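You operate a simulated robot arm through the tools that you are given. There is no shell and no other tool.

Carry out the task below with a simulated two-armed robot. There is one attempt and no reset: what you move stays moved.

TASK
Wipe the dark stain off the coil on the inspection plate.
Fine: turn the plate till the stain stands at the yellow pointer, brake on, then the yellow cloth on the stain, cloth back. What is to be rubbed or washed off counts as gone when no trace of it is left.

It is judged by the outcome, as a careful person would: the job done as asked, and still so three seconds after it is handed in. It fails if anything else is knocked over, pushed out of place, dropped, spilled or broken. Flat cloth is picked up by pressing the open fingertips on it (5 to 10 N) and closing them slowly along it; thin cloth reads only 2 to 8 mm in the jaws.

THE ROBOT
Two 7-joint arms with fingered hands on one trunk that stands fixed in place. Base frame: the origin is at the foot of the trunk, x ahead of it, y to its left, z up. Readings come in mm, degrees, newtons and seconds.
The left shoulder is at [60, 126, 1155], the right one opposite. With the tool pointing down near the work surface each hand reaches from about 340 to 720 mm from the base axis, measured 20 degrees to its own side. Payload 2.5 kg a hand.
The TCP of each hand is the grasp point between the finger pads, 30 mm short of the fingertips. In the tool frame z runs along the fingers and y along their closing line. The gripper opens to 104 mm. The gripper's body begins 35 mm behind the TCP. The gripper is a hand of 5 fingers: y runs from the thumb to the fingers, the wrist lies at [-15, -104, -178] in the tool frame, and closing takes about 1.5 s.
Orientation is that of the tool frame in the base frame, as [roll, pitch, yaw] about the fixed x, y, z axes, in that order (R = Rz(yaw) Ry(pitch) Rx(roll)). With the fingers straight down and the wrist toward the robot, the tool's x, y and z point along [0, 1, 0], [1, 0, 0] and [0, 0, -1] of the base frame.

THE INTERFACE
- The arms move only by the tool send_rows. It takes "left_targets", "right_targets" or both (then of equal length, played together; a hand with none holds still); each is a list of rows, each a list of 6 numbers: the shift along the tool's x, y, z in units of 25 mm (1.0 is 25 mm), then the turn, a rotation vector about the tool's x, y, z in units of 6 degrees (1.0 is 6 degrees). In form: [[tx, ty, tz, wx, wy, wz], ...]. A call has 1 to 20 rows; each row shifts and turns the commanded pose from where the row before left it, along the tool's axes as they then stand. "left_hand" and "right_hand" are, for a hand that has rows, the opening, from 0 (shut) to 1 (fully open), set as the call begins (left out, the last holds). A call with a number of a shift or a turn outside -1 to 1 is refused whole. A row lasts 0.2 s, in which the tool goes at most 50 mm and 8.6 degrees; a call with a longer step from one row to the next is refused whole, and so is a gripper value outside its range. Where a pose cannot be reached the arm comes as near as it can. A force on the tool above 90 N (or 10 N above the force at the start of the call, whichever is more), or a blocked arm, ends the call early, and 0.2 s more pass. Each finger travels about 153 mm/s and halts on what it meets, pressing with about 26 N; the grip force reading is that of the motor and also rises with nothing between the fingers. The clock runs only during rows and for 0.2 s after the last one: add rows that do not move to give the fingers time. The reply holds the time, the measured pose of the TCP, the force on the tool along the base axes, the opening and the grip force, in the units named above and with some noise, with the torque about the TCP (base axes, N m) and any sound that the robot's microphone picked up, and new pictures: "show" is both (left out), scene, wrist or none (wrist: the cameras of the hands that moved).
- Cameras (640 x 400 px; columns grow to the right, rows downward): "scene" is now at [134.7, 26, 1352.2]; the picture's right is [0.32, -0.95, 0.00], its down [-0.58, -0.20, -0.79] and it looks along [0.74, 0.25, -0.62] (base axes); focal length 262 px, centre (320, 200). "left" rides on the left gripper at [-80, -78, -141] in its tool frame; the picture's right is [-0.78, -0.30, 0.56], its down [0.53, -0.78, 0.33] and it looks along [0.33, 0.56, 0.76] (tool axes); focal length 247 px, centre (320, 200). "right" rides on the right gripper at [80, -78, -141] in its tool frame; the picture's right is [-0.78, 0.30, -0.56], its down [-0.53, -0.78, 0.33] and it looks along [-0.33, 0.56, 0.76] (tool axes); focal length 247 px, centre (320, 200). There is no depth. A picture from a camera that has moved, and an enlarged one, comes with that camera's place and axes in the base frame and with its lens. The place of the scene camera against the robot may be out by one fixed shift of up to 18 mm in any direction.
- move_column(by): slides the trunk up (or, below 0, down) by that many mm; the arms and the scene camera ride with it, the base frame stays. It gives what a move gives, with no picture.
- move_fingers(index, middle, ring, little, thumb_bend, thumb_turn, hand): sets how far each is bent, from 0 (flat) to 1 (curled in); at 0.3 the hand is open as for a grip, at 0.7 the pads meet at the TCP. One left out holds its place. A second passes; each finger stops where it meets its share of the squeeze, and holds until it gets a number again. A gripper value or a shape takes the hand back. It gives what a move gives, with no picture; readings hold the bend of each and the force on index, middle, ring, little, thumb and palm. thumb_turn goes from beside the hand (0) to across from the fingers (1), as for a grip.
- set_grasp(shape, hand): the hand has 5 fingers and takes this shape, open, in about a second: jaw (thumb against the fingers, like two jaws); tri (thumb and two fingers); tip (a fingertip pinch); poke (one finger out to press); point (the index stretched); flat (the hand flat); cup (the hand cupped); fist (a fist). The gripper value then closes the fingers along that shape, each until it touches; the sizes above hold for jaw. It gives what a move gives, with no picture.
- head_to(pan, tilt): turns the head with the scene camera to pan (to the left, within 86 degrees either way) and tilt (down, from -29 to 69), counted from straight ahead of the robot. It gives what a move gives, and a new picture of the scene camera.
- close_up(camera, box): a new picture of the part [left, top, right, bottom] of that camera's present view, enlarged. The clock stands still meanwhile.
- close_job(): hands the job in; it is judged then, once.

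Nothing tells you positions but the pictures and the camera data. Unless the task says otherwise, let go and move clear before handing in.

The tools are called as a command line: name --argument value ..., lists and objects as JSON in quotes. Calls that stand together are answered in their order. send_rows: Moves the arms, as the interface text tells. Its arguments: {"type":"object","properties":{"left_targets":{"type":"array"},"left_hand":{"type":"number"},"right_targets":{"type":"array"},"right_hand":{"type":"number"},"show":{"type":"string","enum":["both","scene","wrist","none"]}},"required":[]} The other tools are called the same way: move_column (by) slides the trunk up or down; set_grasp (shape, hand) gives the hand a shape; move_fingers (index, middle, ring, little, thumb_bend, thumb_turn, hand) moves the fingers one by one; head_to (pan, tilt) turns the head that bears the scene camera; close_up (camera, box) takes an enlarged picture of a part of a camera's view; close_job () hands the job in.

At the start:

```text
time_s: 0.0
left_tcp_pos: [350.7, 313.6, 1127.1]
left_ee_rot: [179.9, -0.1, 89.9]
left_force: [0.2, 0.3, -1.5]
left_moment: [0.01, 0.0, -0.01]
left_width: 103.8
left_finger_force: 0.0
left_shape: jaw
left_bend: [0.3, 0.3, 0.3, 0.3, 0.3, 0.98]
left_finger forces: [0.0, 0.1, 0.0, 0.0, 0.1, 0.0]
right_tcp_pos: [519.0, -19.7, 1203.7]
right_ee_rot: [179.9, 0.0, 90.0]
right_force: [-0.1, 0.2, -1.0]
right_moment: [0.01, 0.0, 0.02]
right_width: 103.5
right_finger_force: 0.1
right_shape: jaw
right_bend: [0.3, 0.3, 0.3, 0.3, 0.3, 0.98]
right_finger forces: [0.0, 0.0, 0.0, 0.0, 0.1, 0.0]
trunk travel left (down, up): [-550.0, 390.0]
head pan, tilt: [18.9, 38.1]
```

scene: 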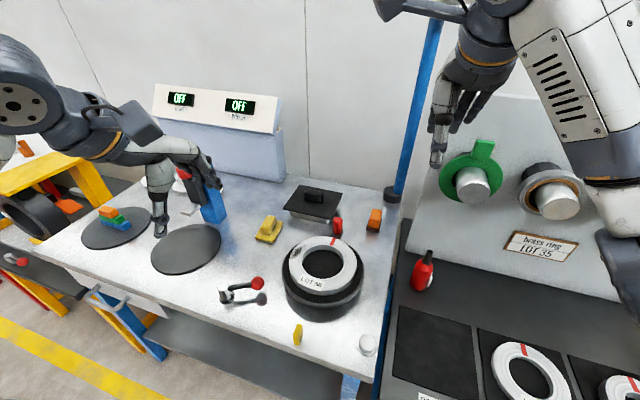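
right: 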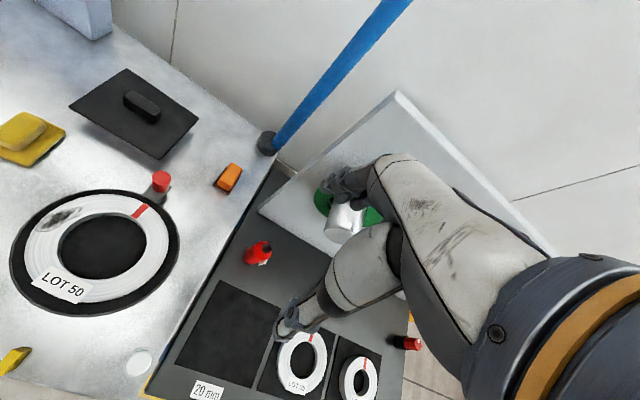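
left: 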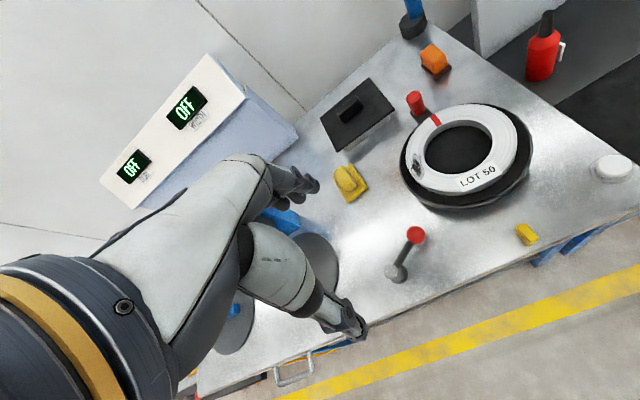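

I see a workbench with a turntable plate carrying a white coil (LOT 50) with a dark stain, a lever with a red knob, a yellow cloth/pad, a black item and a small yellow pointer. I'll take enlarged pictures first before moving anything.

close_up --camera "right" --box '[0, 60, 280, 400]'

close_up --camera "left" --box '[300, 20, 640, 300]'

close_up --camera "scene" --box '[200, 170, 400, 370]'

```text
1.18 times, centred on (140, 230) of right
camera zoom: at [442.9, 59.9, 1344.8], right [0.3, -0.78, 0.56], down [-0.78, -0.53, -0.33], along [0.56, -0.33, -0.76], focal length 291 px, centre (532, 165)
```

zoom: 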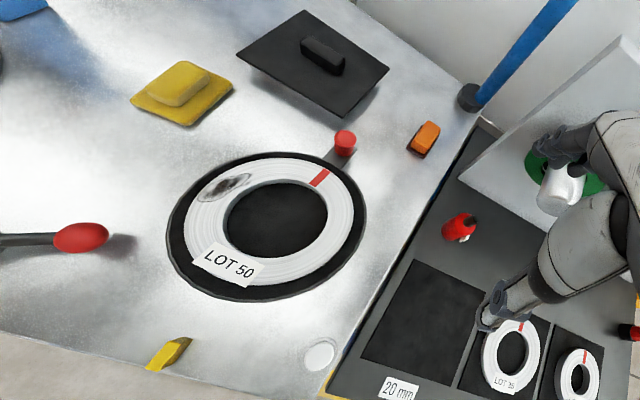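

```text
1.43 times, centred on (470, 160) of left
camera zoom: at [271.1, 234.8, 1269.1], right [-0.3, -0.78, -0.56], down [-0.78, 0.53, -0.33], along [0.56, 0.33, -0.76], focal length 353 px, centre (106, 257)
```

zoom: 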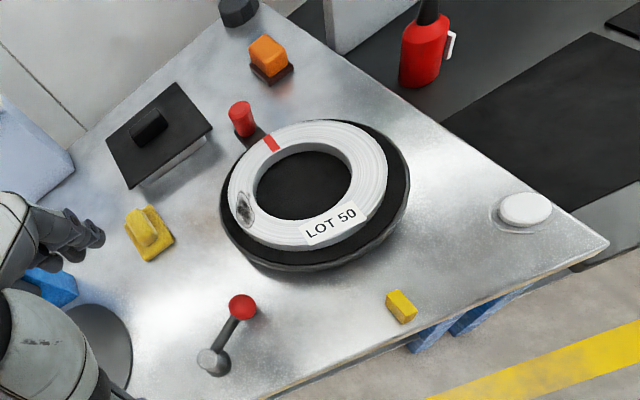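

```text
2.00 times, centred on (300, 270) of scene
camera zoom: at [134.7, 26.0, 1352.2], right [0.32, -0.95, 0.0], down [-0.58, -0.2, -0.79], along [0.74, 0.25, -0.62], focal length 523 px, centre (360, 60)
```

zoom: 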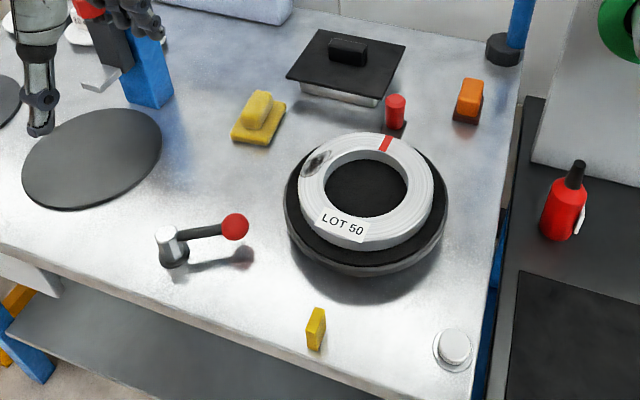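

The coil sits on a round black turntable with a red peg at its rim; there's a lever with a red ball, an orange block and a white button. I need to read the display labels and identify which item is the brake.

close_up --camera "left" --box '[90, 60, 300, 220]'

close_up --camera "scene" --box '[130, 70, 300, 180]'

close_up --camera "left" --box '[370, 210, 450, 290]'

close_up --camera "right" --box '[120, 140, 260, 240]'

close_up --camera "left" --box '[320, 60, 480, 210]'

close_up --camera "right" --box '[0, 330, 160, 400]'

head_to --pan 0 --tilt 55

```text
2.50 times, centred on (195, 140) of left
camera zoom: at [271.1, 234.8, 1269.1], right [-0.3, -0.78, -0.56], down [-0.78, 0.53, -0.33], along [0.56, 0.33, -0.76], focal length 617 px, centre (632, 350)
```

zoom: 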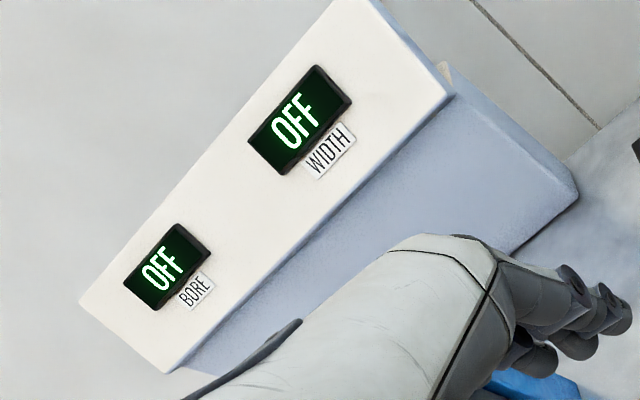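

```text
3.64 times, centred on (215, 125) of scene
camera zoom: at [134.7, 26.0, 1352.2], right [0.32, -0.95, 0.0], down [-0.58, -0.2, -0.79], along [0.74, 0.25, -0.62], focal length 951 px, centre (702, 473)
```

zoom: 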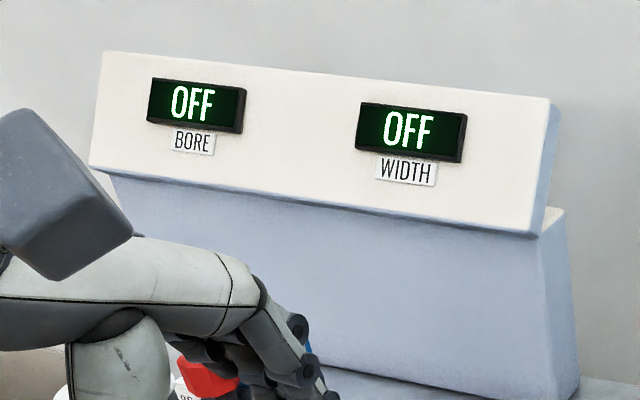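

```text
5.00 times, centred on (410, 250) of left
camera zoom: at [271.1, 234.8, 1269.1], right [-0.3, -0.78, -0.56], down [-0.78, 0.53, -0.33], along [0.56, 0.33, -0.76], focal length 1235 px, centre (-130, -50)
```

zoom: 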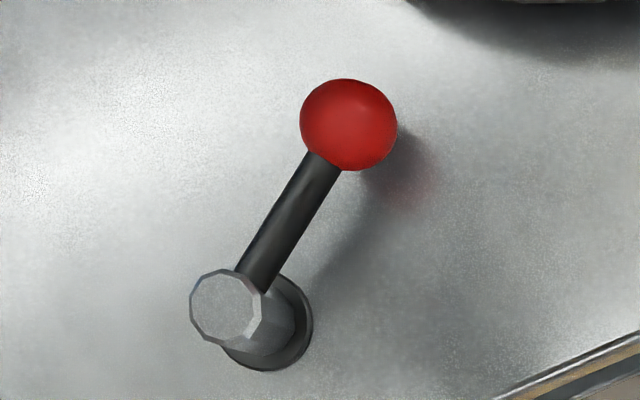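

```text
4.00 times, centred on (190, 190) of right
camera zoom: at [442.9, 59.9, 1344.8], right [0.3, -0.78, 0.56], down [-0.78, -0.53, -0.33], along [0.56, -0.33, -0.76], focal length 988 px, centre (840, 240)
```

zoom: 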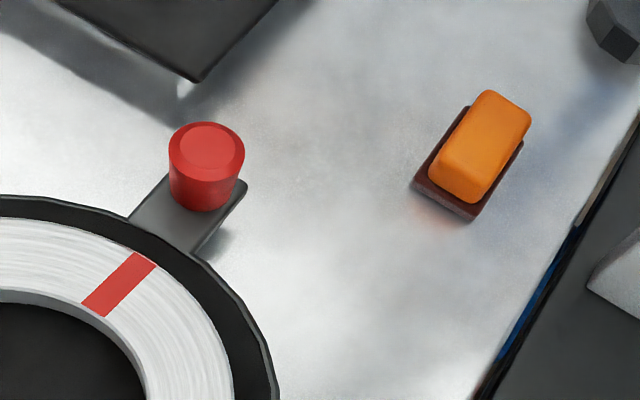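

```text
2.67 times, centred on (400, 135) of left
camera zoom: at [271.1, 234.8, 1269.1], right [-0.3, -0.78, -0.56], down [-0.78, 0.53, -0.33], along [0.56, 0.33, -0.76], focal length 659 px, centre (107, 373)
```

zoom: 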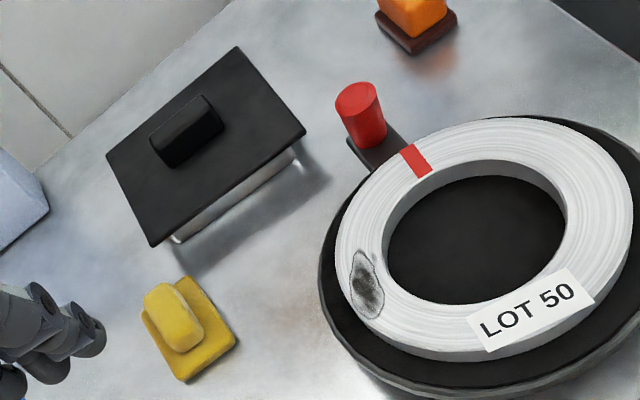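

```text
4.00 times, centred on (80, 365) of right
camera zoom: at [442.9, 59.9, 1344.8], right [0.3, -0.78, 0.56], down [-0.78, -0.53, -0.33], along [0.56, -0.33, -0.76], focal length 988 px, centre (1280, -460)
```

zoom: 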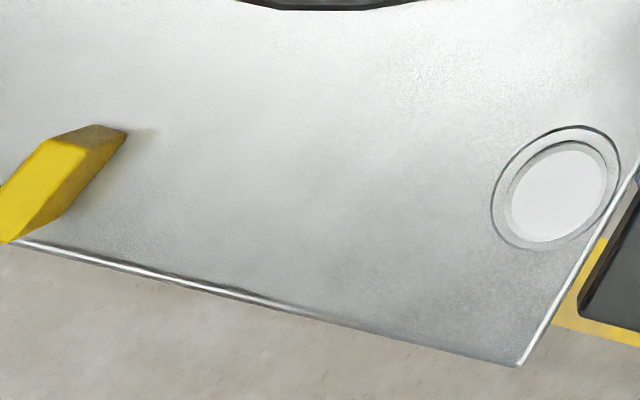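

```text
time_s: 0.8
left_tcp_pos: [350.5, 313.7, 1126.4]
left_ee_rot: [-179.9, -0.1, 90.0]
left_force: [-0.2, 0.6, -0.1]
left_moment: [-0.05, -0.01, -0.02]
left_width: 103.8
left_finger_force: 0.1
left_shape: jaw
left_bend: [0.3, 0.3, 0.3, 0.3, 0.3, 0.98]
left_finger forces: [0.0, 0.0, 0.1, 0.0, 0.0, 0.1]
right_tcp_pos: [519.3, -19.6, 1202.7]
right_ee_rot: [-179.9, -0.1, 90.0]
right_force: [1.0, 0.5, 0.9]
right_moment: [-0.02, -0.01, 0.0]
right_width: 103.7
right_finger_force: 0.0
right_shape: jaw
right_bend: [0.3, 0.3, 0.3, 0.3, 0.3, 0.98]
right_finger forces: [0.0, 0.0, 0.0, 0.0, 0.0, 0.1]
trunk travel left (down, up): [-550.0, 390.0]
head pan, tilt: [0.0, 55.0]
camera scene: at [125.3, -1.8, 1328.8], right [0.0, -1.0, 0.0], down [-0.82, 0.0, -0.57], along [0.57, 0.0, -0.82], focal length 262 px, centre (320, 200)
```

scene: 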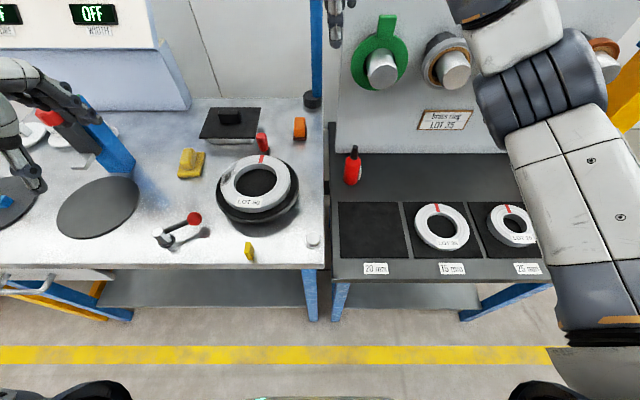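

Rough triangulation: coil centre near (494, 150, 862), table near z≈795, the plate's red handle peg near (655, 150), the lever's ball near (413, 279, 838), the yellow cloth near (600, 354), and the pointer near (348, 145). The lever is probably the brake; I'll bring the left hand over at a safe height for a better look.

send_rows --left_targets '[[-0.283, 0.9, 0.4, 0, 0, 0], [-0.283, 0.9, 0.4, 0, 0, 0], [-0.283, 0.9, 0.4, 0, 0, 0], [-0.283, 0.9, 0.4, 0, 0, 0], [-0.283, 0.9, 0.4, 0, 0, 0], [-0.283, 0.9, 0.4, 0, 0, 0], [-0.283, 0.9, 0.4, 0, 0, 0], [-0.283, 0.9, 0.4, 0, 0, 0], [0, 0, 0, 0, 0, 0]]' --show "wrist"

head_to --pan 15 --tilt 45

```text
time_s: 2.8
left_tcp_pos: [530.4, 257.0, 1047.2]
left_ee_rot: [179.9, 0.1, 90.0]
left_force: [-0.9, -0.6, 0.4]
left_moment: [-0.02, -0.06, 0.0]
left_width: 103.7
left_finger_force: 0.1
left_shape: jaw
left_bend: [0.3, 0.3, 0.3, 0.3, 0.3, 0.98]
left_finger forces: [0.0, 0.0, 0.0, 0.0, 0.1, 0.0]
right_tcp_pos: [518.3, -18.6, 1204.3]
right_ee_rot: [180.0, 0.0, 90.0]
right_force: [0.6, 0.3, -0.5]
right_moment: [-0.02, 0.03, 0.0]
right_width: 103.6
right_finger_force: 0.1
right_shape: jaw
right_bend: [0.3, 0.3, 0.3, 0.3, 0.3, 0.98]
right_finger forces: [0.0, 0.0, 0.0, 0.0, 0.0, 0.0]
trunk travel left (down, up): [-550.0, 390.0]
head pan, tilt: [0.0, 55.0]
camera left: at [450.5, 178.4, 1189.3], right [-0.3, -0.78, -0.56], down [-0.78, 0.53, -0.33], along [0.56, 0.33, -0.76], focal length 247 px, centre (320, 200)
```

left: 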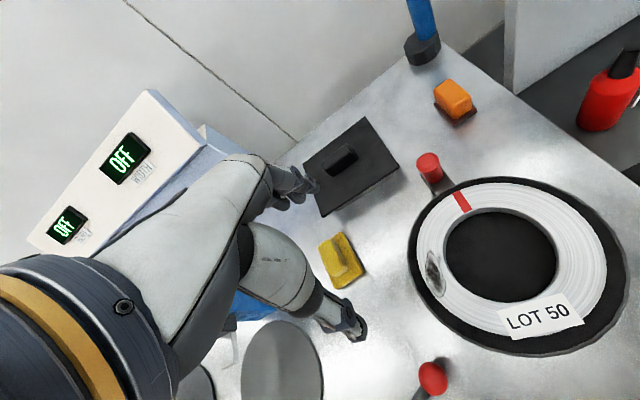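

```text
time_s: 3.6
left_tcp_pos: [528.8, 257.0, 1045.9]
left_ee_rot: [-179.9, -0.1, 89.9]
left_force: [0.4, -0.1, -0.4]
left_moment: [-0.02, 0.0, -0.03]
left_width: 103.7
left_finger_force: 0.1
left_shape: jaw
left_bend: [0.3, 0.3, 0.3, 0.3, 0.3, 0.98]
left_finger forces: [0.0, 0.0, 0.1, 0.0, 0.1, 0.1]
right_tcp_pos: [519.2, -19.2, 1202.8]
right_ee_rot: [180.0, 0.1, 89.9]
right_force: [0.1, 0.0, -0.2]
right_moment: [-0.02, 0.0, -0.01]
right_width: 103.6
right_finger_force: 0.0
right_shape: jaw
right_bend: [0.3, 0.3, 0.3, 0.3, 0.3, 0.98]
right_finger forces: [0.0, 0.1, 0.1, 0.0, 0.0, 0.1]
trunk travel left (down, up): [-550.0, 390.0]
head pan, tilt: [15.0, 45.0]
camera scene: at [131.6, 19.1, 1342.1], right [0.26, -0.97, 0.0], down [-0.68, -0.18, -0.71], along [0.68, 0.18, -0.71], focal length 262 px, centre (320, 200)
```

scene: 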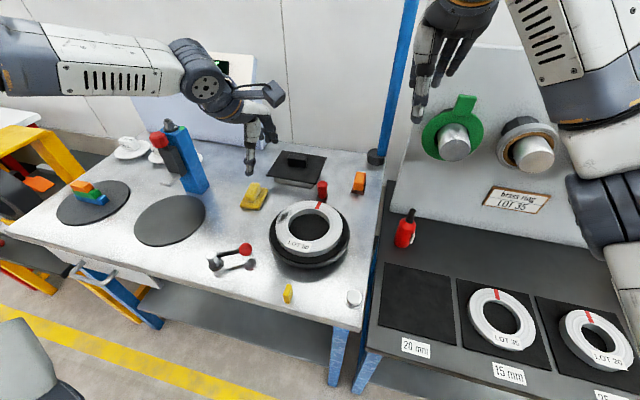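

The plate's peg is at about (621, 149, top 893), the stain at about (507, 216) on a coil centred near (493, 148); it must go about 100° counter-clockwise to face the pointer at the robot side. I'll shape the left hand into a poke to push the peg, and look at where its finger is.

set_grasp --hand "left" --shape "poke"

close_up --camera "left" --box '[180, 80, 500, 400]'

close_up --camera "scene" --box '[180, 60, 380, 260]'

close_up --camera "right" --box '[0, 0, 280, 300]'

```text
time_s: 4.5
left_tcp_pos: [529.7, 256.8, 1046.9]
left_ee_rot: [-180.0, 0.0, 89.9]
left_force: [0.3, 0.6, 0.4]
left_moment: [-0.01, -0.02, -0.03]
left_width: 0.0
left_finger_force: 0.1
left_shape: poke
left_bend: [0.7, 0.7, 0.99, 0.99, 1.0, 1.0]
left_finger forces: [0.0, 0.1, 0.0, 0.0, 0.0, 0.0]
right_tcp_pos: [518.7, -18.8, 1202.6]
right_ee_rot: [180.0, 0.0, 90.0]
right_force: [0.2, -0.5, 0.4]
right_moment: [0.01, 0.01, 0.01]
right_width: 103.3
right_finger_force: 0.0
right_shape: jaw
right_bend: [0.3, 0.3, 0.3, 0.3, 0.3, 0.98]
right_finger forces: [0.1, 0.1, 0.0, 0.1, 0.0, 0.0]
trunk travel left (down, up): [-550.0, 390.0]
head pan, tilt: [15.0, 45.0]
```

```text
1.25 times, centred on (340, 240) of left
camera zoom: at [450.3, 178.6, 1189.3], right [-0.3, -0.78, -0.56], down [-0.78, 0.53, -0.33], along [0.56, 0.33, -0.76], focal length 309 px, centre (295, 150)
```

zoom: 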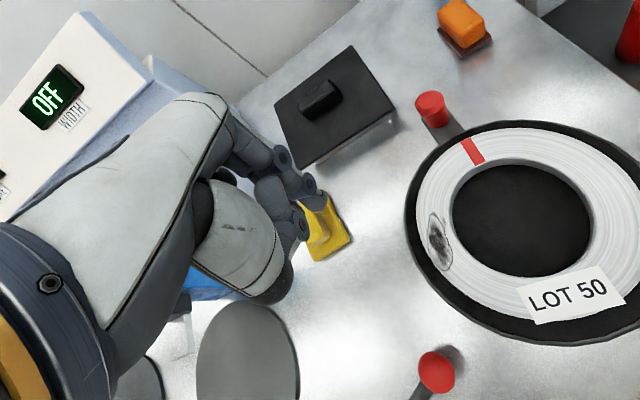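

```text
2.00 times, centred on (280, 160) of scene
camera zoom: at [131.6, 19.1, 1342.1], right [0.26, -0.97, 0.0], down [-0.68, -0.18, -0.71], along [0.68, 0.18, -0.71], focal length 523 px, centre (400, 280)
```

zoom: 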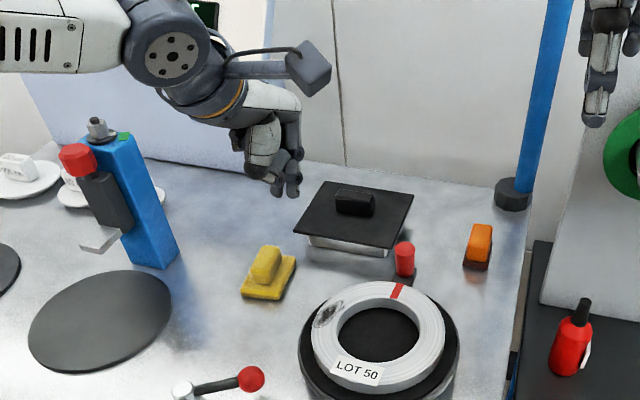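

```text
1.33 times, centred on (140, 150) of right
camera zoom: at [442.9, 59.9, 1344.8], right [0.3, -0.78, 0.56], down [-0.78, -0.53, -0.33], along [0.56, -0.33, -0.76], focal length 329 px, centre (560, 267)
```

zoom: 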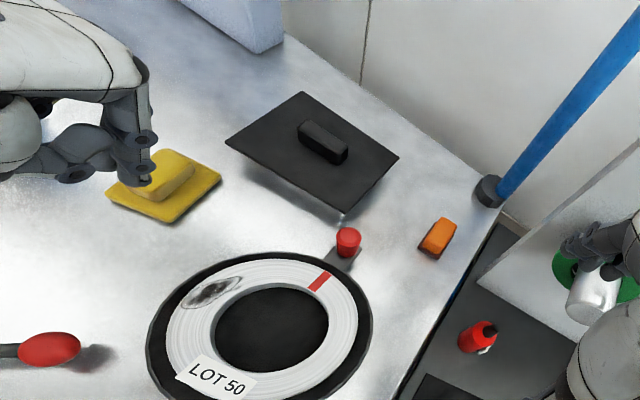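

The poke shape puts index and middle down near the TCP. I'll take a sharper look at the fingertips to know their offset from the TCP before using them.

close_up --camera "left" --box '[260, 160, 380, 260]'

close_up --camera "scene" --box '[230, 80, 310, 180]'

close_up --camera "right" --box '[0, 0, 100, 100]'

```text
4.00 times, centred on (320, 210) of left
camera zoom: at [450.3, 178.6, 1189.3], right [-0.3, -0.78, -0.56], down [-0.78, 0.53, -0.33], along [0.56, 0.33, -0.76], focal length 988 px, centre (320, 160)
```

zoom: 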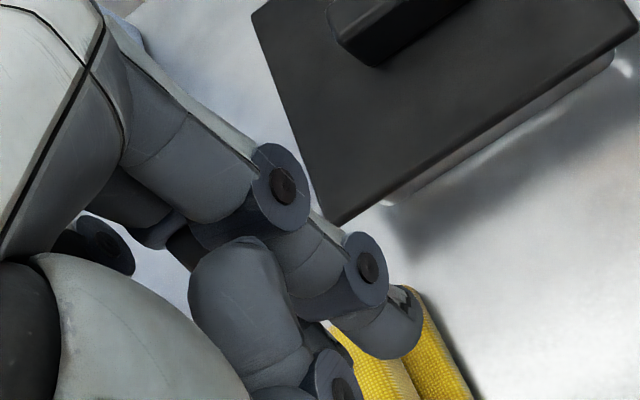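

```text
4.00 times, centred on (270, 130) of scene
camera zoom: at [131.6, 19.1, 1342.1], right [0.26, -0.97, 0.0], down [-0.68, -0.18, -0.71], along [0.68, 0.18, -0.71], focal length 1047 px, centre (520, 480)
```

zoom: 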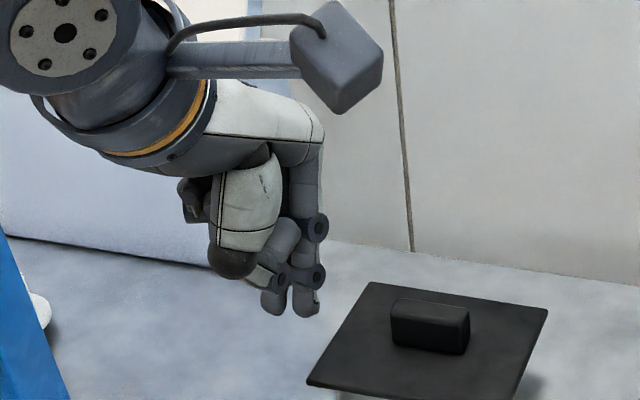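

```text
4.00 times, centred on (50, 50) of right
camera zoom: at [442.9, 59.9, 1344.8], right [0.3, -0.78, 0.56], down [-0.78, -0.53, -0.33], along [0.56, -0.33, -0.76], focal length 988 px, centre (1400, 800)
```

zoom: 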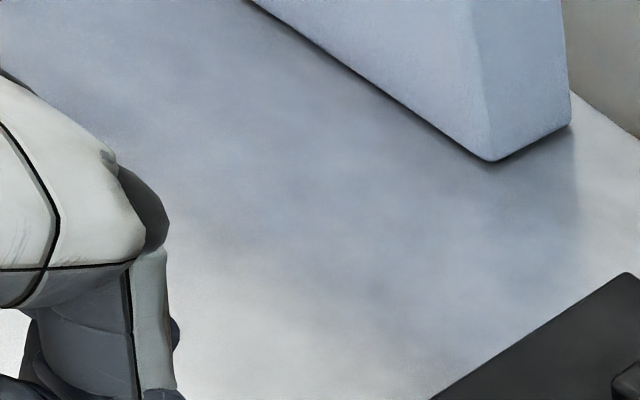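

The index/middle tips sit close to the tool axis (~28 mm beyond the TCP) and the thumb is 45 mm clear of it, so a peg fits in front of the pads. I'll yaw the hand to 30°, then move behind the peg (robot's-right side), staying above it.

send_rows --left_targets '[[0, 0, 0, 0, 0, 1], [0, 0, 0, 0, 0, 1], [0, 0, 0, 0, 0, 1], [0, 0, 0, 0, 0, 1], [0, 0, 0, 0, 0, 1], [0, 0, 0, 0, 0, 1], [0, 0, 0, 0, 0, 1], [0, 0, 0, 0, 0, 1], [0, 0, 0, 0, 0, 1], [0, 0, 0, 0, 0, 1], [0, 0, 0, 0, 0, 0]]' --show "none"

send_rows --left_targets '[[0.136, 0.945, 0.4, 0, 0, 0], [0.136, 0.945, 0.4, 0, 0, 0], [0.136, 0.945, 0.4, 0, 0, 0], [0.136, 0.945, 0.4, 0, 0, 0], [0.136, 0.945, 0.4, 0, 0, 0], [0.136, 0.945, 0.4, 0, 0, 0], [0.136, 0.945, 0.4, 0, 0, 0], [0.136, 0.945, 0.4, 0, 0, 0], [0, 0, 0, 0, 0, 0]]'

```text
time_s: 6.9
left_tcp_pos: [529.5, 256.2, 1046.6]
left_ee_rot: [180.0, 0.0, 30.0]
left_force: [0.1, -0.1, -0.2]
left_moment: [0.01, -0.01, -0.01]
left_width: 0.0
left_finger_force: 0.2
left_shape: poke
left_bend: [0.7, 0.7, 0.99, 0.99, 1.0, 1.0]
left_finger forces: [0.1, 0.0, 0.0, 0.0, 0.0, 0.0]
right_tcp_pos: [518.4, -19.4, 1204.0]
right_ee_rot: [-179.9, -0.1, 90.0]
right_force: [0.2, 0.6, -0.2]
right_moment: [0.03, 0.02, 0.01]
right_width: 103.7
right_finger_force: 0.0
right_shape: jaw
right_bend: [0.3, 0.3, 0.3, 0.3, 0.3, 0.98]
right_finger forces: [0.0, 0.1, 0.0, 0.0, 0.0, 0.0]
trunk travel left (down, up): [-550.0, 390.0]
head pan, tilt: [15.0, 45.0]
```

```text
time_s: 8.9
left_tcp_pos: [555.4, 134.9, 990.7]
left_ee_rot: [179.9, 0.0, 30.0]
left_force: [0.1, 0.0, 0.9]
left_moment: [-0.02, 0.03, -0.05]
left_width: 0.0
left_finger_force: 0.1
left_shape: poke
left_bend: [0.7, 0.7, 0.99, 0.99, 1.0, 1.0]
left_finger forces: [0.1, 0.0, 0.0, 0.0, 0.0, 0.0]
left hand out of reach, approached as far as the arm can: row 4, 5, 6, 7, 8
right_tcp_pos: [518.5, -18.5, 1203.8]
right_ee_rot: [180.0, -0.1, 90.0]
right_force: [-0.3, 0.3, -1.1]
right_moment: [-0.02, -0.01, 0.0]
right_width: 103.9
right_finger_force: 0.1
right_shape: jaw
right_bend: [0.3, 0.3, 0.3, 0.3, 0.3, 0.98]
right_finger forces: [0.0, 0.0, 0.0, 0.0, 0.0, 0.0]
trunk travel left (down, up): [-550.0, 390.0]
head pan, tilt: [15.0, 45.0]
camera scene: at [131.6, 19.2, 1342.1], right [0.26, -0.97, 0.0], down [-0.68, -0.18, -0.71], along [0.68, 0.18, -0.71], focal length 262 px, centre (320, 200)
camera left: at [444.8, 161.4, 1132.1], right [-0.82, -0.13, -0.56], down [0.07, 0.94, -0.33], along [0.57, -0.31, -0.76], focal length 247 px, centre (320, 200)
```

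scene: 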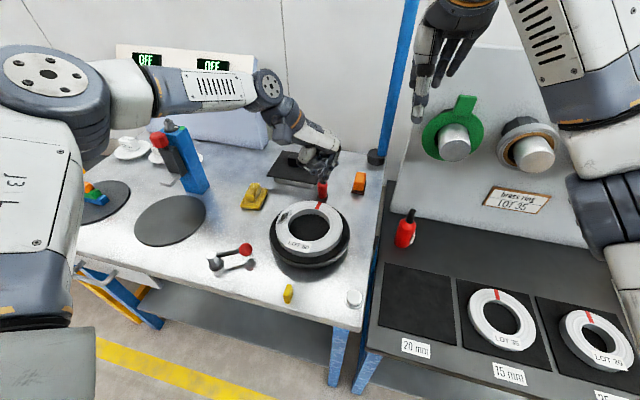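
left: 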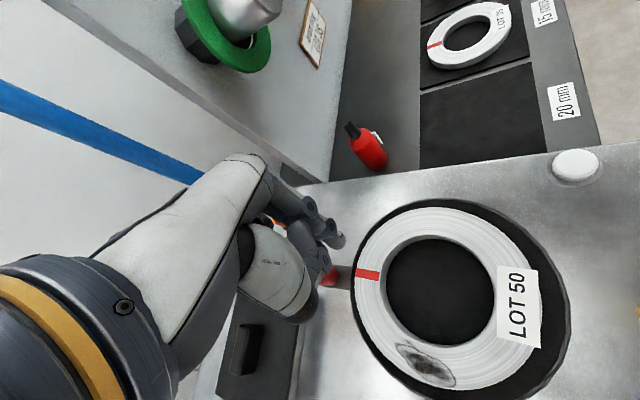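

At yaw 30° the arm ran out of reach. I'll raise the trunk a bit so the arm slopes down to the plate, and come round with yaw nearer 70°.

move_column --by 120

send_rows --left_targets '[[0, 0, 0, 0, 0, -1], [0, 0, 0, 0, 0, -1], [0, 0, 0, 0, 0, -1], [0, 0, 0, 0, 0, -1], [0, 0, 0, 0, 0, -1], [0, 0, 0, 0, 0, 0], [0, 0, 0, 0, 0, 0]]'

```text
time_s: 10.4
left_tcp_pos: [555.2, 134.1, 1109.8]
left_ee_rot: [179.9, 0.1, 30.1]
left_force: [-1.0, -0.2, -0.5]
left_moment: [0.01, 0.01, -0.03]
left_width: 0.0
left_finger_force: 0.0
left_shape: poke
left_bend: [0.7, 0.7, 0.99, 0.99, 1.0, 1.0]
left_finger forces: [0.0, 0.0, 0.0, 0.0, 0.0, 0.0]
right_tcp_pos: [518.6, -19.0, 1323.1]
right_ee_rot: [-180.0, 0.0, 90.0]
right_force: [0.1, -0.5, 0.6]
right_moment: [-0.02, 0.0, -0.01]
right_width: 103.5
right_finger_force: 0.0
right_shape: jaw
right_bend: [0.3, 0.3, 0.3, 0.3, 0.3, 0.98]
right_finger forces: [0.1, 0.1, 0.0, 0.1, 0.1, 0.0]
trunk travel left (down, up): [-670.0, 270.0]
head pan, tilt: [15.0, 45.0]
```

```text
time_s: 12.0
left_tcp_pos: [554.1, 133.9, 1109.1]
left_ee_rot: [180.0, 0.0, 60.2]
left_force: [-0.3, -0.2, -0.3]
left_moment: [-0.02, 0.01, 0.01]
left_width: 0.2
left_finger_force: 0.0
left_shape: poke
left_bend: [0.7, 0.7, 0.99, 0.99, 1.0, 1.0]
left_finger forces: [0.0, 0.0, 0.0, 0.0, 0.1, 0.0]
right_tcp_pos: [518.3, -19.4, 1323.8]
right_ee_rot: [-179.9, 0.0, 89.9]
right_force: [0.1, -0.4, 0.3]
right_moment: [0.0, 0.03, 0.02]
right_width: 103.6
right_finger_force: 0.2
right_shape: jaw
right_bend: [0.3, 0.3, 0.3, 0.3, 0.3, 0.98]
right_finger forces: [0.1, 0.1, 0.1, 0.0, 0.1, 0.1]
trunk travel left (down, up): [-670.0, 270.0]
head pan, tilt: [15.0, 45.0]
camera scene: at [131.6, 19.1, 1462.1], right [0.26, -0.97, 0.0], down [-0.68, -0.18, -0.71], along [0.68, 0.18, -0.71], focal length 262 px, centre (320, 200)
camera left: at [446.4, 104.8, 1251.8], right [-0.64, -0.53, -0.56], down [-0.41, 0.85, -0.33], along [0.65, 0.01, -0.76], focal length 247 px, centre (320, 200)
```

scene: 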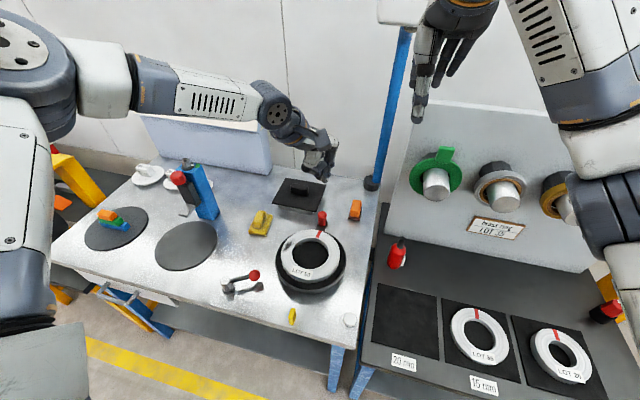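
left: 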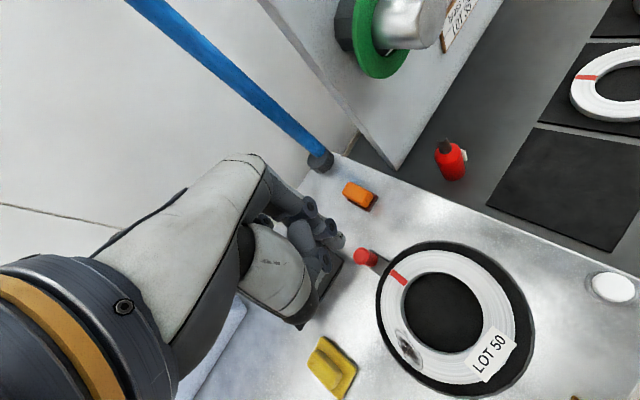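

The arm turned freely with the trunk raised. Next I'll go to about (619, 96), robot's-right of the peg, keeping the fingertips above the peg top.

send_rows --left_targets '[[0, 0.3, 0.6, 0, 0, 0], [0, 0.3, 0.6, 0, 0, 0], [0, 0.3, 0.6, 0, 0, 0], [0, 0.3, 0.6, 0, 0, 0], [0, 0.3, 0.6, 0, 0, 0], [0, 0.3, 0.6, 0, 0, 0], [0, 0.3, 0.6, 0, 0, 0], [0, 0.3, 0.6, 0, 0, 0], [0, 0.3, 0.6, 0, 0, 0], [0, 0.3, 0.6, 0, 0, 0], [0, 0, 0, 0, 0, 0]]'

```text
time_s: 14.4
left_tcp_pos: [538.6, 146.4, 1017.6]
left_ee_rot: [179.9, -0.1, 60.1]
left_force: [-0.1, 0.0, 0.8]
left_moment: [0.01, 0.0, -0.01]
left_width: 0.0
left_finger_force: 0.1
left_shape: poke
left_bend: [0.7, 0.7, 0.99, 0.99, 1.0, 1.0]
left_finger forces: [0.0, 0.0, 0.1, 0.1, 0.0, 0.0]
left hand out of reach, approached as far as the arm can: row 3, 4, 5, 6, 7, 8, 9, 10
right_tcp_pos: [518.8, -18.9, 1323.6]
right_ee_rot: [180.0, 0.1, 90.0]
right_force: [-0.6, -0.4, 0.7]
right_moment: [0.0, 0.04, 0.0]
right_width: 103.7
right_finger_force: 0.0
right_shape: jaw
right_bend: [0.3, 0.3, 0.3, 0.3, 0.3, 0.98]
right_finger forces: [0.1, 0.0, 0.1, 0.1, 0.0, 0.1]
trunk travel left (down, up): [-670.0, 270.0]
head pan, tilt: [15.0, 45.0]
camera scene: at [131.6, 19.1, 1462.1], right [0.26, -0.97, 0.0], down [-0.68, -0.18, -0.71], along [0.68, 0.18, -0.71], focal length 262 px, centre (320, 200)
camera left: at [430.3, 117.0, 1161.2], right [-0.64, -0.53, -0.56], down [-0.41, 0.85, -0.33], along [0.65, 0.01, -0.76], focal length 247 px, centre (320, 200)
```

scene: 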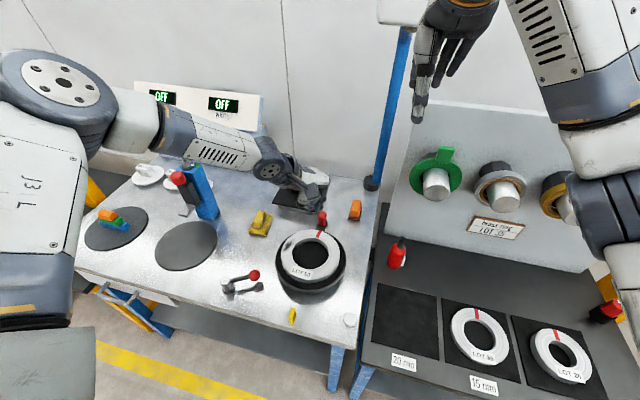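
left: 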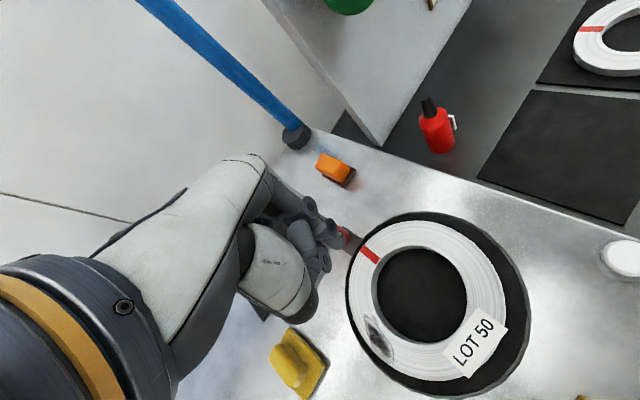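

Reach at yaw 60° is still short, so I'll go back to the nominal wrist-toward-robot yaw (90°) and test the reach to the far side at a safe height.

send_rows --left_targets '[[0, 0, 0, 0, 0, -1], [0, 0, 0, 0, 0, -1], [0, 0, 0, 0, 0, -1], [0, 0, 0, 0, 0, -1], [0, 0, 0, 0, 0, -1], [0, 0.6, 0, 0, 0, 0], [0, 0.6, 0, 0, 0, 0], [0, 0.6, 0, 0, 0, 0], [0, 0.6, 0, 0, 0, 0], [0, 0.6, 0, 0, 0, 0], [0, 0, 0, 0, 0, 0]]' --show "none"

```text
time_s: 16.8
left_tcp_pos: [575.5, 180.1, 1052.0]
left_ee_rot: [179.9, 0.1, 90.0]
left_force: [-0.1, 0.5, -0.4]
left_moment: [0.02, 0.01, 0.04]
left_width: 0.0
left_finger_force: 0.0
left_shape: poke
left_bend: [0.7, 0.7, 0.99, 0.99, 1.0, 1.0]
left_finger forces: [0.1, 0.0, 0.1, 0.0, 0.0, 0.1]
left hand out of reach, approached as far as the arm can: row 3, 4, 5, 6, 7, 8, 9, 10
right_tcp_pos: [519.8, -20.0, 1323.8]
right_ee_rot: [180.0, 0.0, 90.0]
right_force: [-0.1, 0.4, 0.2]
right_moment: [0.01, 0.03, 0.0]
right_width: 103.6
right_finger_force: 0.0
right_shape: jaw
right_bend: [0.3, 0.3, 0.3, 0.3, 0.3, 0.98]
right_finger forces: [0.0, 0.1, 0.1, 0.0, 0.0, 0.1]
trunk travel left (down, up): [-670.0, 270.0]
head pan, tilt: [15.0, 45.0]
```

I'll probe the reachable range: shift toward the arm's own side, then forward, at a height well above everything.

send_rows --left_targets '[[0.7, 0, 0, 0, 0, 0], [0.7, 0, 0, 0, 0, 0], [0.7, 0, 0, 0, 0, 0], [0.7, 0, 0, 0, 0, 0], [0, 0.6, 0, 0, 0, 0], [0, 0.6, 0, 0, 0, 0], [0, 0.6, 0, 0, 0, 0], [0, 0.6, 0, 0, 0, 0], [0, 0.6, 0, 0, 0, 0], [0, 0.6, 0, 0, 0, 0], [0, 0, 0, 0, 0, 0]]'

```text
time_s: 19.2
left_tcp_pos: [616.8, 256.3, 1068.7]
left_ee_rot: [179.8, 0.1, 90.2]
left_force: [-0.2, -0.5, -0.1]
left_moment: [0.0, -0.01, 0.01]
left_width: 0.0
left_finger_force: 0.0
left_shape: poke
left_bend: [0.7, 0.7, 0.99, 0.99, 1.0, 1.0]
left_finger forces: [0.0, 0.0, 0.0, 0.0, 0.1, 0.0]
left hand out of reach, approached as far as the arm can: row 7, 8, 9, 10
right_tcp_pos: [519.2, -19.4, 1323.9]
right_ee_rot: [-179.9, -0.1, 90.0]
right_force: [0.5, 0.7, -0.2]
right_moment: [0.01, 0.0, -0.02]
right_width: 103.6
right_finger_force: 0.0
right_shape: jaw
right_bend: [0.3, 0.3, 0.3, 0.3, 0.3, 0.98]
right_finger forces: [0.0, 0.1, 0.0, 0.0, 0.1, 0.0]
trunk travel left (down, up): [-670.0, 270.0]
head pan, tilt: [15.0, 45.0]
camera scene: at [131.6, 19.2, 1462.1], right [0.26, -0.97, 0.0], down [-0.68, -0.18, -0.71], along [0.68, 0.18, -0.71], focal length 262 px, centre (320, 200)
camera left: at [537.6, 178.0, 1211.3], right [-0.29, -0.78, -0.56], down [-0.78, 0.53, -0.33], along [0.56, 0.33, -0.76], focal length 247 px, centre (320, 200)
```

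scene: 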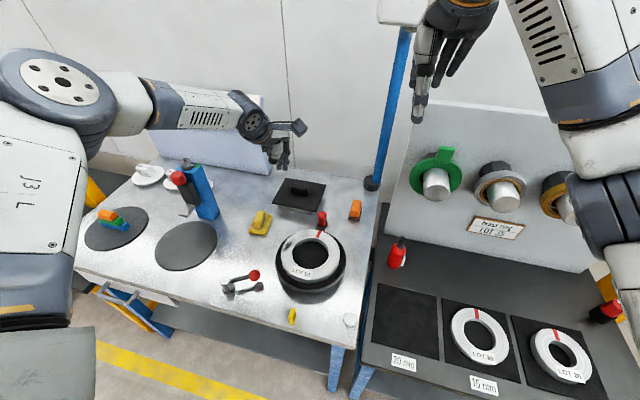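
left: 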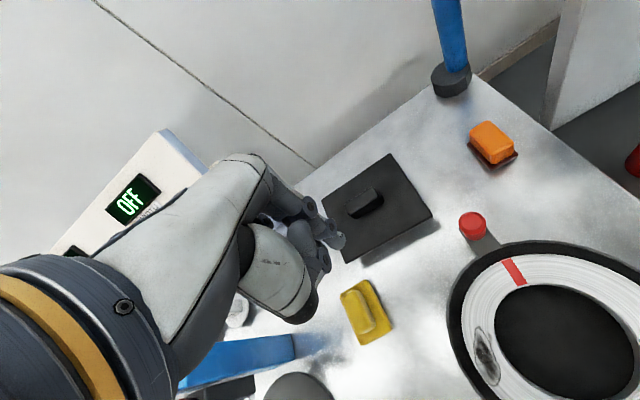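

Reach seems better when the hand is higher relative to the shoulder, so I'll test that by raising the hand and extending at the peg's y.

send_rows --left_targets '[[0, 0, -1, 0, 0, 0], [0, 0, -1, 0, 0, 0], [0, 0, -1, 0, 0, 0], [0, 0, -1, 0, 0, 0], [0, 0, -1, 0, 0, 0], [-0.5, 0.6, 0, 0, 0, 0], [-0.5, 0.6, 0, 0, 0, 0], [-0.5, 0.6, 0, 0, 0, 0], [-0.5, 0.6, 0, 0, 0, 0], [-0.5, 0.6, 0, 0, 0, 0], [-0.5, 0, 0, 0, 0, 0], [-0.5, 0, 0, 0, 0, 0], [-0.5, 0, 0, 0, 0, 0], [-0.5, 0, 0, 0, 0, 0], [-0.5, 0, 0, 0, 0, 0], [0, 0, 0, 0, 0, 0]]' --show "scene"

```text
time_s: 22.6
left_tcp_pos: [609.3, 172.2, 1192.3]
left_ee_rot: [179.8, 0.2, 90.0]
left_force: [0.0, 0.1, -0.7]
left_moment: [-0.02, 0.02, 0.0]
left_width: 0.0
left_finger_force: 0.0
left_shape: poke
left_bend: [0.7, 0.7, 0.99, 0.99, 1.0, 1.0]
left_finger forces: [0.0, 0.2, 0.0, 0.1, 0.0, 0.0]
left hand out of reach, approached as far as the arm can: row 7, 8, 9, 10, 11, 12, 13, 14, 15
right_tcp_pos: [519.6, -18.9, 1323.4]
right_ee_rot: [179.9, 0.0, 90.0]
right_force: [0.3, -0.9, 0.5]
right_moment: [-0.03, -0.01, 0.0]
right_width: 103.7
right_finger_force: 0.1
right_shape: jaw
right_bend: [0.3, 0.3, 0.3, 0.3, 0.3, 0.98]
right_finger forces: [0.1, 0.0, 0.0, 0.1, 0.0, 0.0]
trunk travel left (down, up): [-670.0, 270.0]
head pan, tilt: [15.0, 45.0]
camera scene: at [131.7, 19.2, 1462.1], right [0.26, -0.97, 0.0], down [-0.68, -0.18, -0.71], along [0.68, 0.18, -0.71], focal length 262 px, centre (320, 200)
```

scene: 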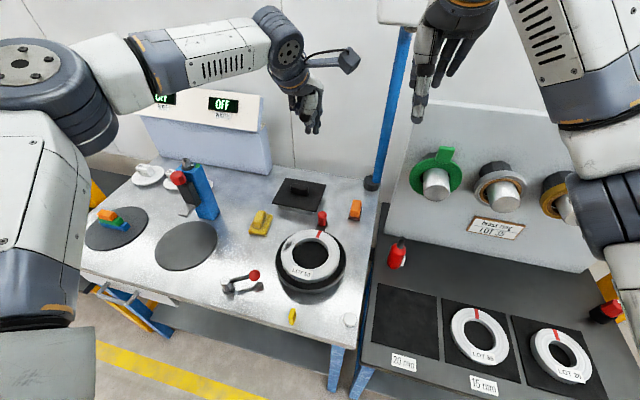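

Still limited by the wrist; tilting the fingers forward 20° should extend the reach. I'll tilt the hand and come down toward the spot right of the peg, staying ~80 mm above the peg top.

send_rows --left_targets '[[0, 0, 0, -0.833, 0, 0], [0, 0, 0, -0.833, 0, 0], [0, 0, 0, -0.833, 0, 0], [0, 0, 0, -0.833, 0, 0], [-0.288, -0.263, 0.722, 0, 0, 0], [-0.288, -0.263, 0.722, 0, 0, 0], [-0.288, -0.263, 0.722, 0, 0, 0], [-0.288, -0.263, 0.722, 0, 0, 0], [-0.288, -0.263, 0.722, 0, 0, 0], [-0.288, -0.263, 0.722, 0, 0, 0], [-0.288, -0.263, 0.722, 0, 0, 0], [-0.288, -0.263, 0.722, 0, 0, 0], [-0.288, -0.263, 0.722, 0, 0, 0], [-0.288, -0.263, 0.722, 0, 0, 0], [0, 0, 0, 0, 0, 0]]'

```text
time_s: 25.8
left_tcp_pos: [560.6, 154.1, 1049.9]
left_ee_rot: [160.0, 0.1, 90.0]
left_force: [-0.6, 0.4, -0.4]
left_moment: [0.0, 0.0, -0.01]
left_width: 0.0
left_finger_force: 0.1
left_shape: poke
left_bend: [0.7, 0.7, 0.99, 0.99, 1.0, 1.0]
left_finger forces: [0.1, 0.1, 0.0, 0.0, 0.1, 0.0]
left hand out of reach, approached as far as the arm can: row 9, 10, 11, 12, 13, 14
right_tcp_pos: [518.7, -19.6, 1323.3]
right_ee_rot: [-180.0, 0.0, 90.0]
right_force: [0.0, 0.0, 0.1]
right_moment: [0.02, -0.02, 0.01]
right_width: 103.6
right_finger_force: 0.0
right_shape: jaw
right_bend: [0.3, 0.3, 0.3, 0.3, 0.3, 0.98]
right_finger forces: [0.0, 0.1, 0.0, 0.1, 0.0, 0.0]
trunk travel left (down, up): [-670.0, 270.0]
head pan, tilt: [15.0, 45.0]
camera scene: at [131.6, 19.1, 1462.1], right [0.26, -0.97, 0.0], down [-0.68, -0.18, -0.71], along [0.68, 0.18, -0.71], focal length 262 px, centre (320, 200)
camera left: at [437.7, 75.1, 1157.6], right [-0.09, -0.78, -0.62], down [-0.62, 0.53, -0.58], along [0.78, 0.33, -0.52], focal length 247 px, centre (320, 200)
```

scene: 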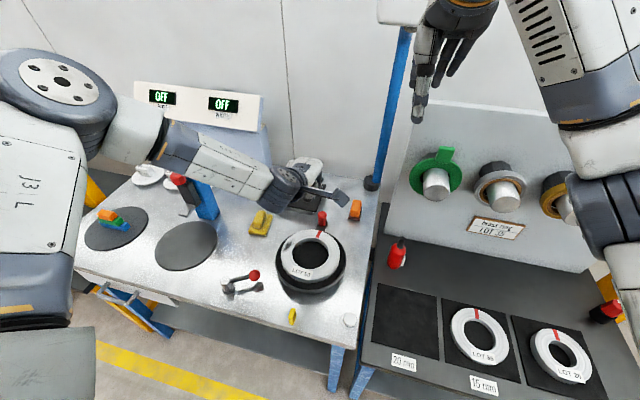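
left: 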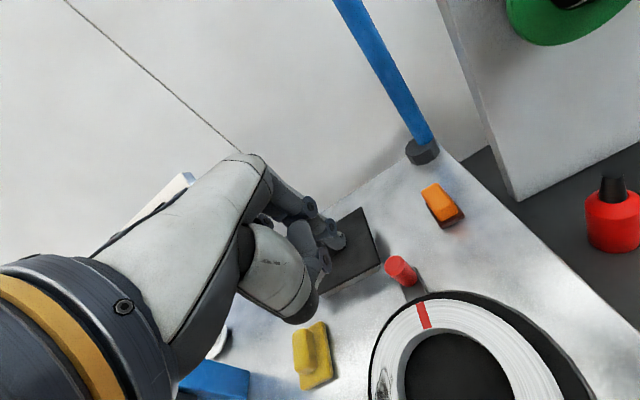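

The arm seems blocked by a joint limit rather than length. Let me look at the arm's own posture with the head camera.

head_to --pan 60 --tilt 35

```text
time_s: 26.9
left_tcp_pos: [560.1, 155.0, 1050.1]
left_ee_rot: [160.0, 0.1, 90.0]
left_force: [1.5, 0.5, 0.7]
left_moment: [0.01, 0.01, -0.01]
left_width: 0.1
left_finger_force: 0.1
left_shape: poke
left_bend: [0.7, 0.7, 0.99, 0.99, 1.0, 1.0]
left_finger forces: [0.0, 0.0, 0.0, 0.1, 0.1, 0.0]
right_tcp_pos: [518.0, -19.6, 1322.9]
right_ee_rot: [-179.9, 0.1, 90.0]
right_force: [0.4, -0.5, 0.8]
right_moment: [0.0, -0.02, 0.01]
right_width: 103.6
right_finger_force: 0.1
right_shape: jaw
right_bend: [0.3, 0.3, 0.3, 0.3, 0.3, 0.98]
right_finger forces: [0.0, 0.0, 0.1, 0.0, 0.0, 0.1]
trunk travel left (down, up): [-670.0, 270.0]
head pan, tilt: [60.0, 35.0]
camera scene: at [97.2, 74.3, 1476.9], right [0.87, -0.5, 0.0], down [-0.29, -0.5, -0.82], along [0.41, 0.71, -0.57], focal length 262 px, centre (320, 200)
```

scene: 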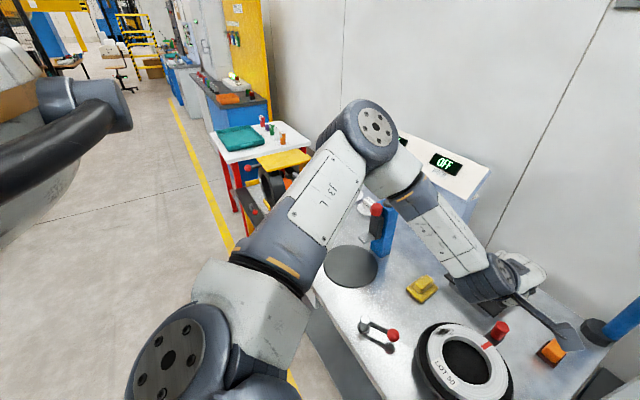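

The elbow is out to the left so the wrist must bend sharply. I'll test reaching the same x–y from higher relative to the shoulder (then the trunk could be lowered).

send_rows --left_targets '[[0, 0.28, -0.77, 0, 0, 0], [0, 0.28, -0.77, 0, 0, 0], [0, 0.28, -0.77, 0, 0, 0], [0, 0.28, -0.77, 0, 0, 0], [0, 0.28, -0.77, 0, 0, 0], [0, 0.28, -0.77, 0, 0, 0], [0, 0.28, -0.77, 0, 0, 0], [0, 0.28, -0.77, 0, 0, 0], [0, 0.28, -0.77, 0, 0, 0], [0, 0.28, -0.77, 0, 0, 0], [-0.44, 0.376, 0.137, 0, 0, 0], [-0.44, 0.376, 0.137, 0, 0, 0], [-0.44, 0.376, 0.137, 0, 0, 0], [-0.44, 0.376, 0.137, 0, 0, 0], [-0.44, 0.376, 0.137, 0, 0, 0], [0, 0, 0, 0, 0, 0]]' --show "scene"

```text
time_s: 30.3
left_tcp_pos: [607.5, 105.2, 1254.7]
left_ee_rot: [159.9, 0.1, 90.0]
left_force: [0.2, -0.2, -0.2]
left_moment: [-0.01, 0.03, -0.03]
left_width: 0.0
left_finger_force: 0.1
left_shape: poke
left_bend: [0.7, 0.7, 0.99, 0.99, 1.0, 1.0]
left_finger forces: [0.0, 0.0, 0.1, 0.0, 0.0, 0.0]
left hand out of reach, approached as far as the arm can: row 15
right_tcp_pos: [518.4, -20.0, 1322.3]
right_ee_rot: [180.0, 0.1, 90.0]
right_force: [0.1, -0.5, 1.0]
right_moment: [-0.01, 0.0, -0.01]
right_width: 103.7
right_finger_force: 0.1
right_shape: jaw
right_bend: [0.3, 0.3, 0.3, 0.3, 0.3, 0.98]
right_finger forces: [0.1, 0.1, 0.0, 0.0, 0.0, 0.0]
trunk travel left (down, up): [-670.0, 270.0]
head pan, tilt: [60.0, 35.0]
camera scene: at [97.1, 74.3, 1477.0], right [0.87, -0.5, 0.0], down [-0.29, -0.5, -0.82], along [0.41, 0.71, -0.57], focal length 262 px, centre (320, 200)
```

scene: 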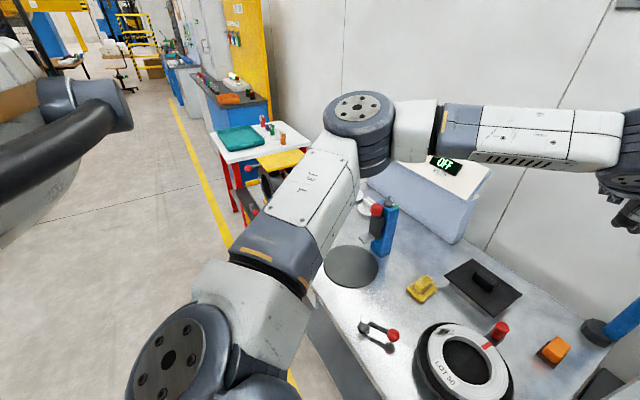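

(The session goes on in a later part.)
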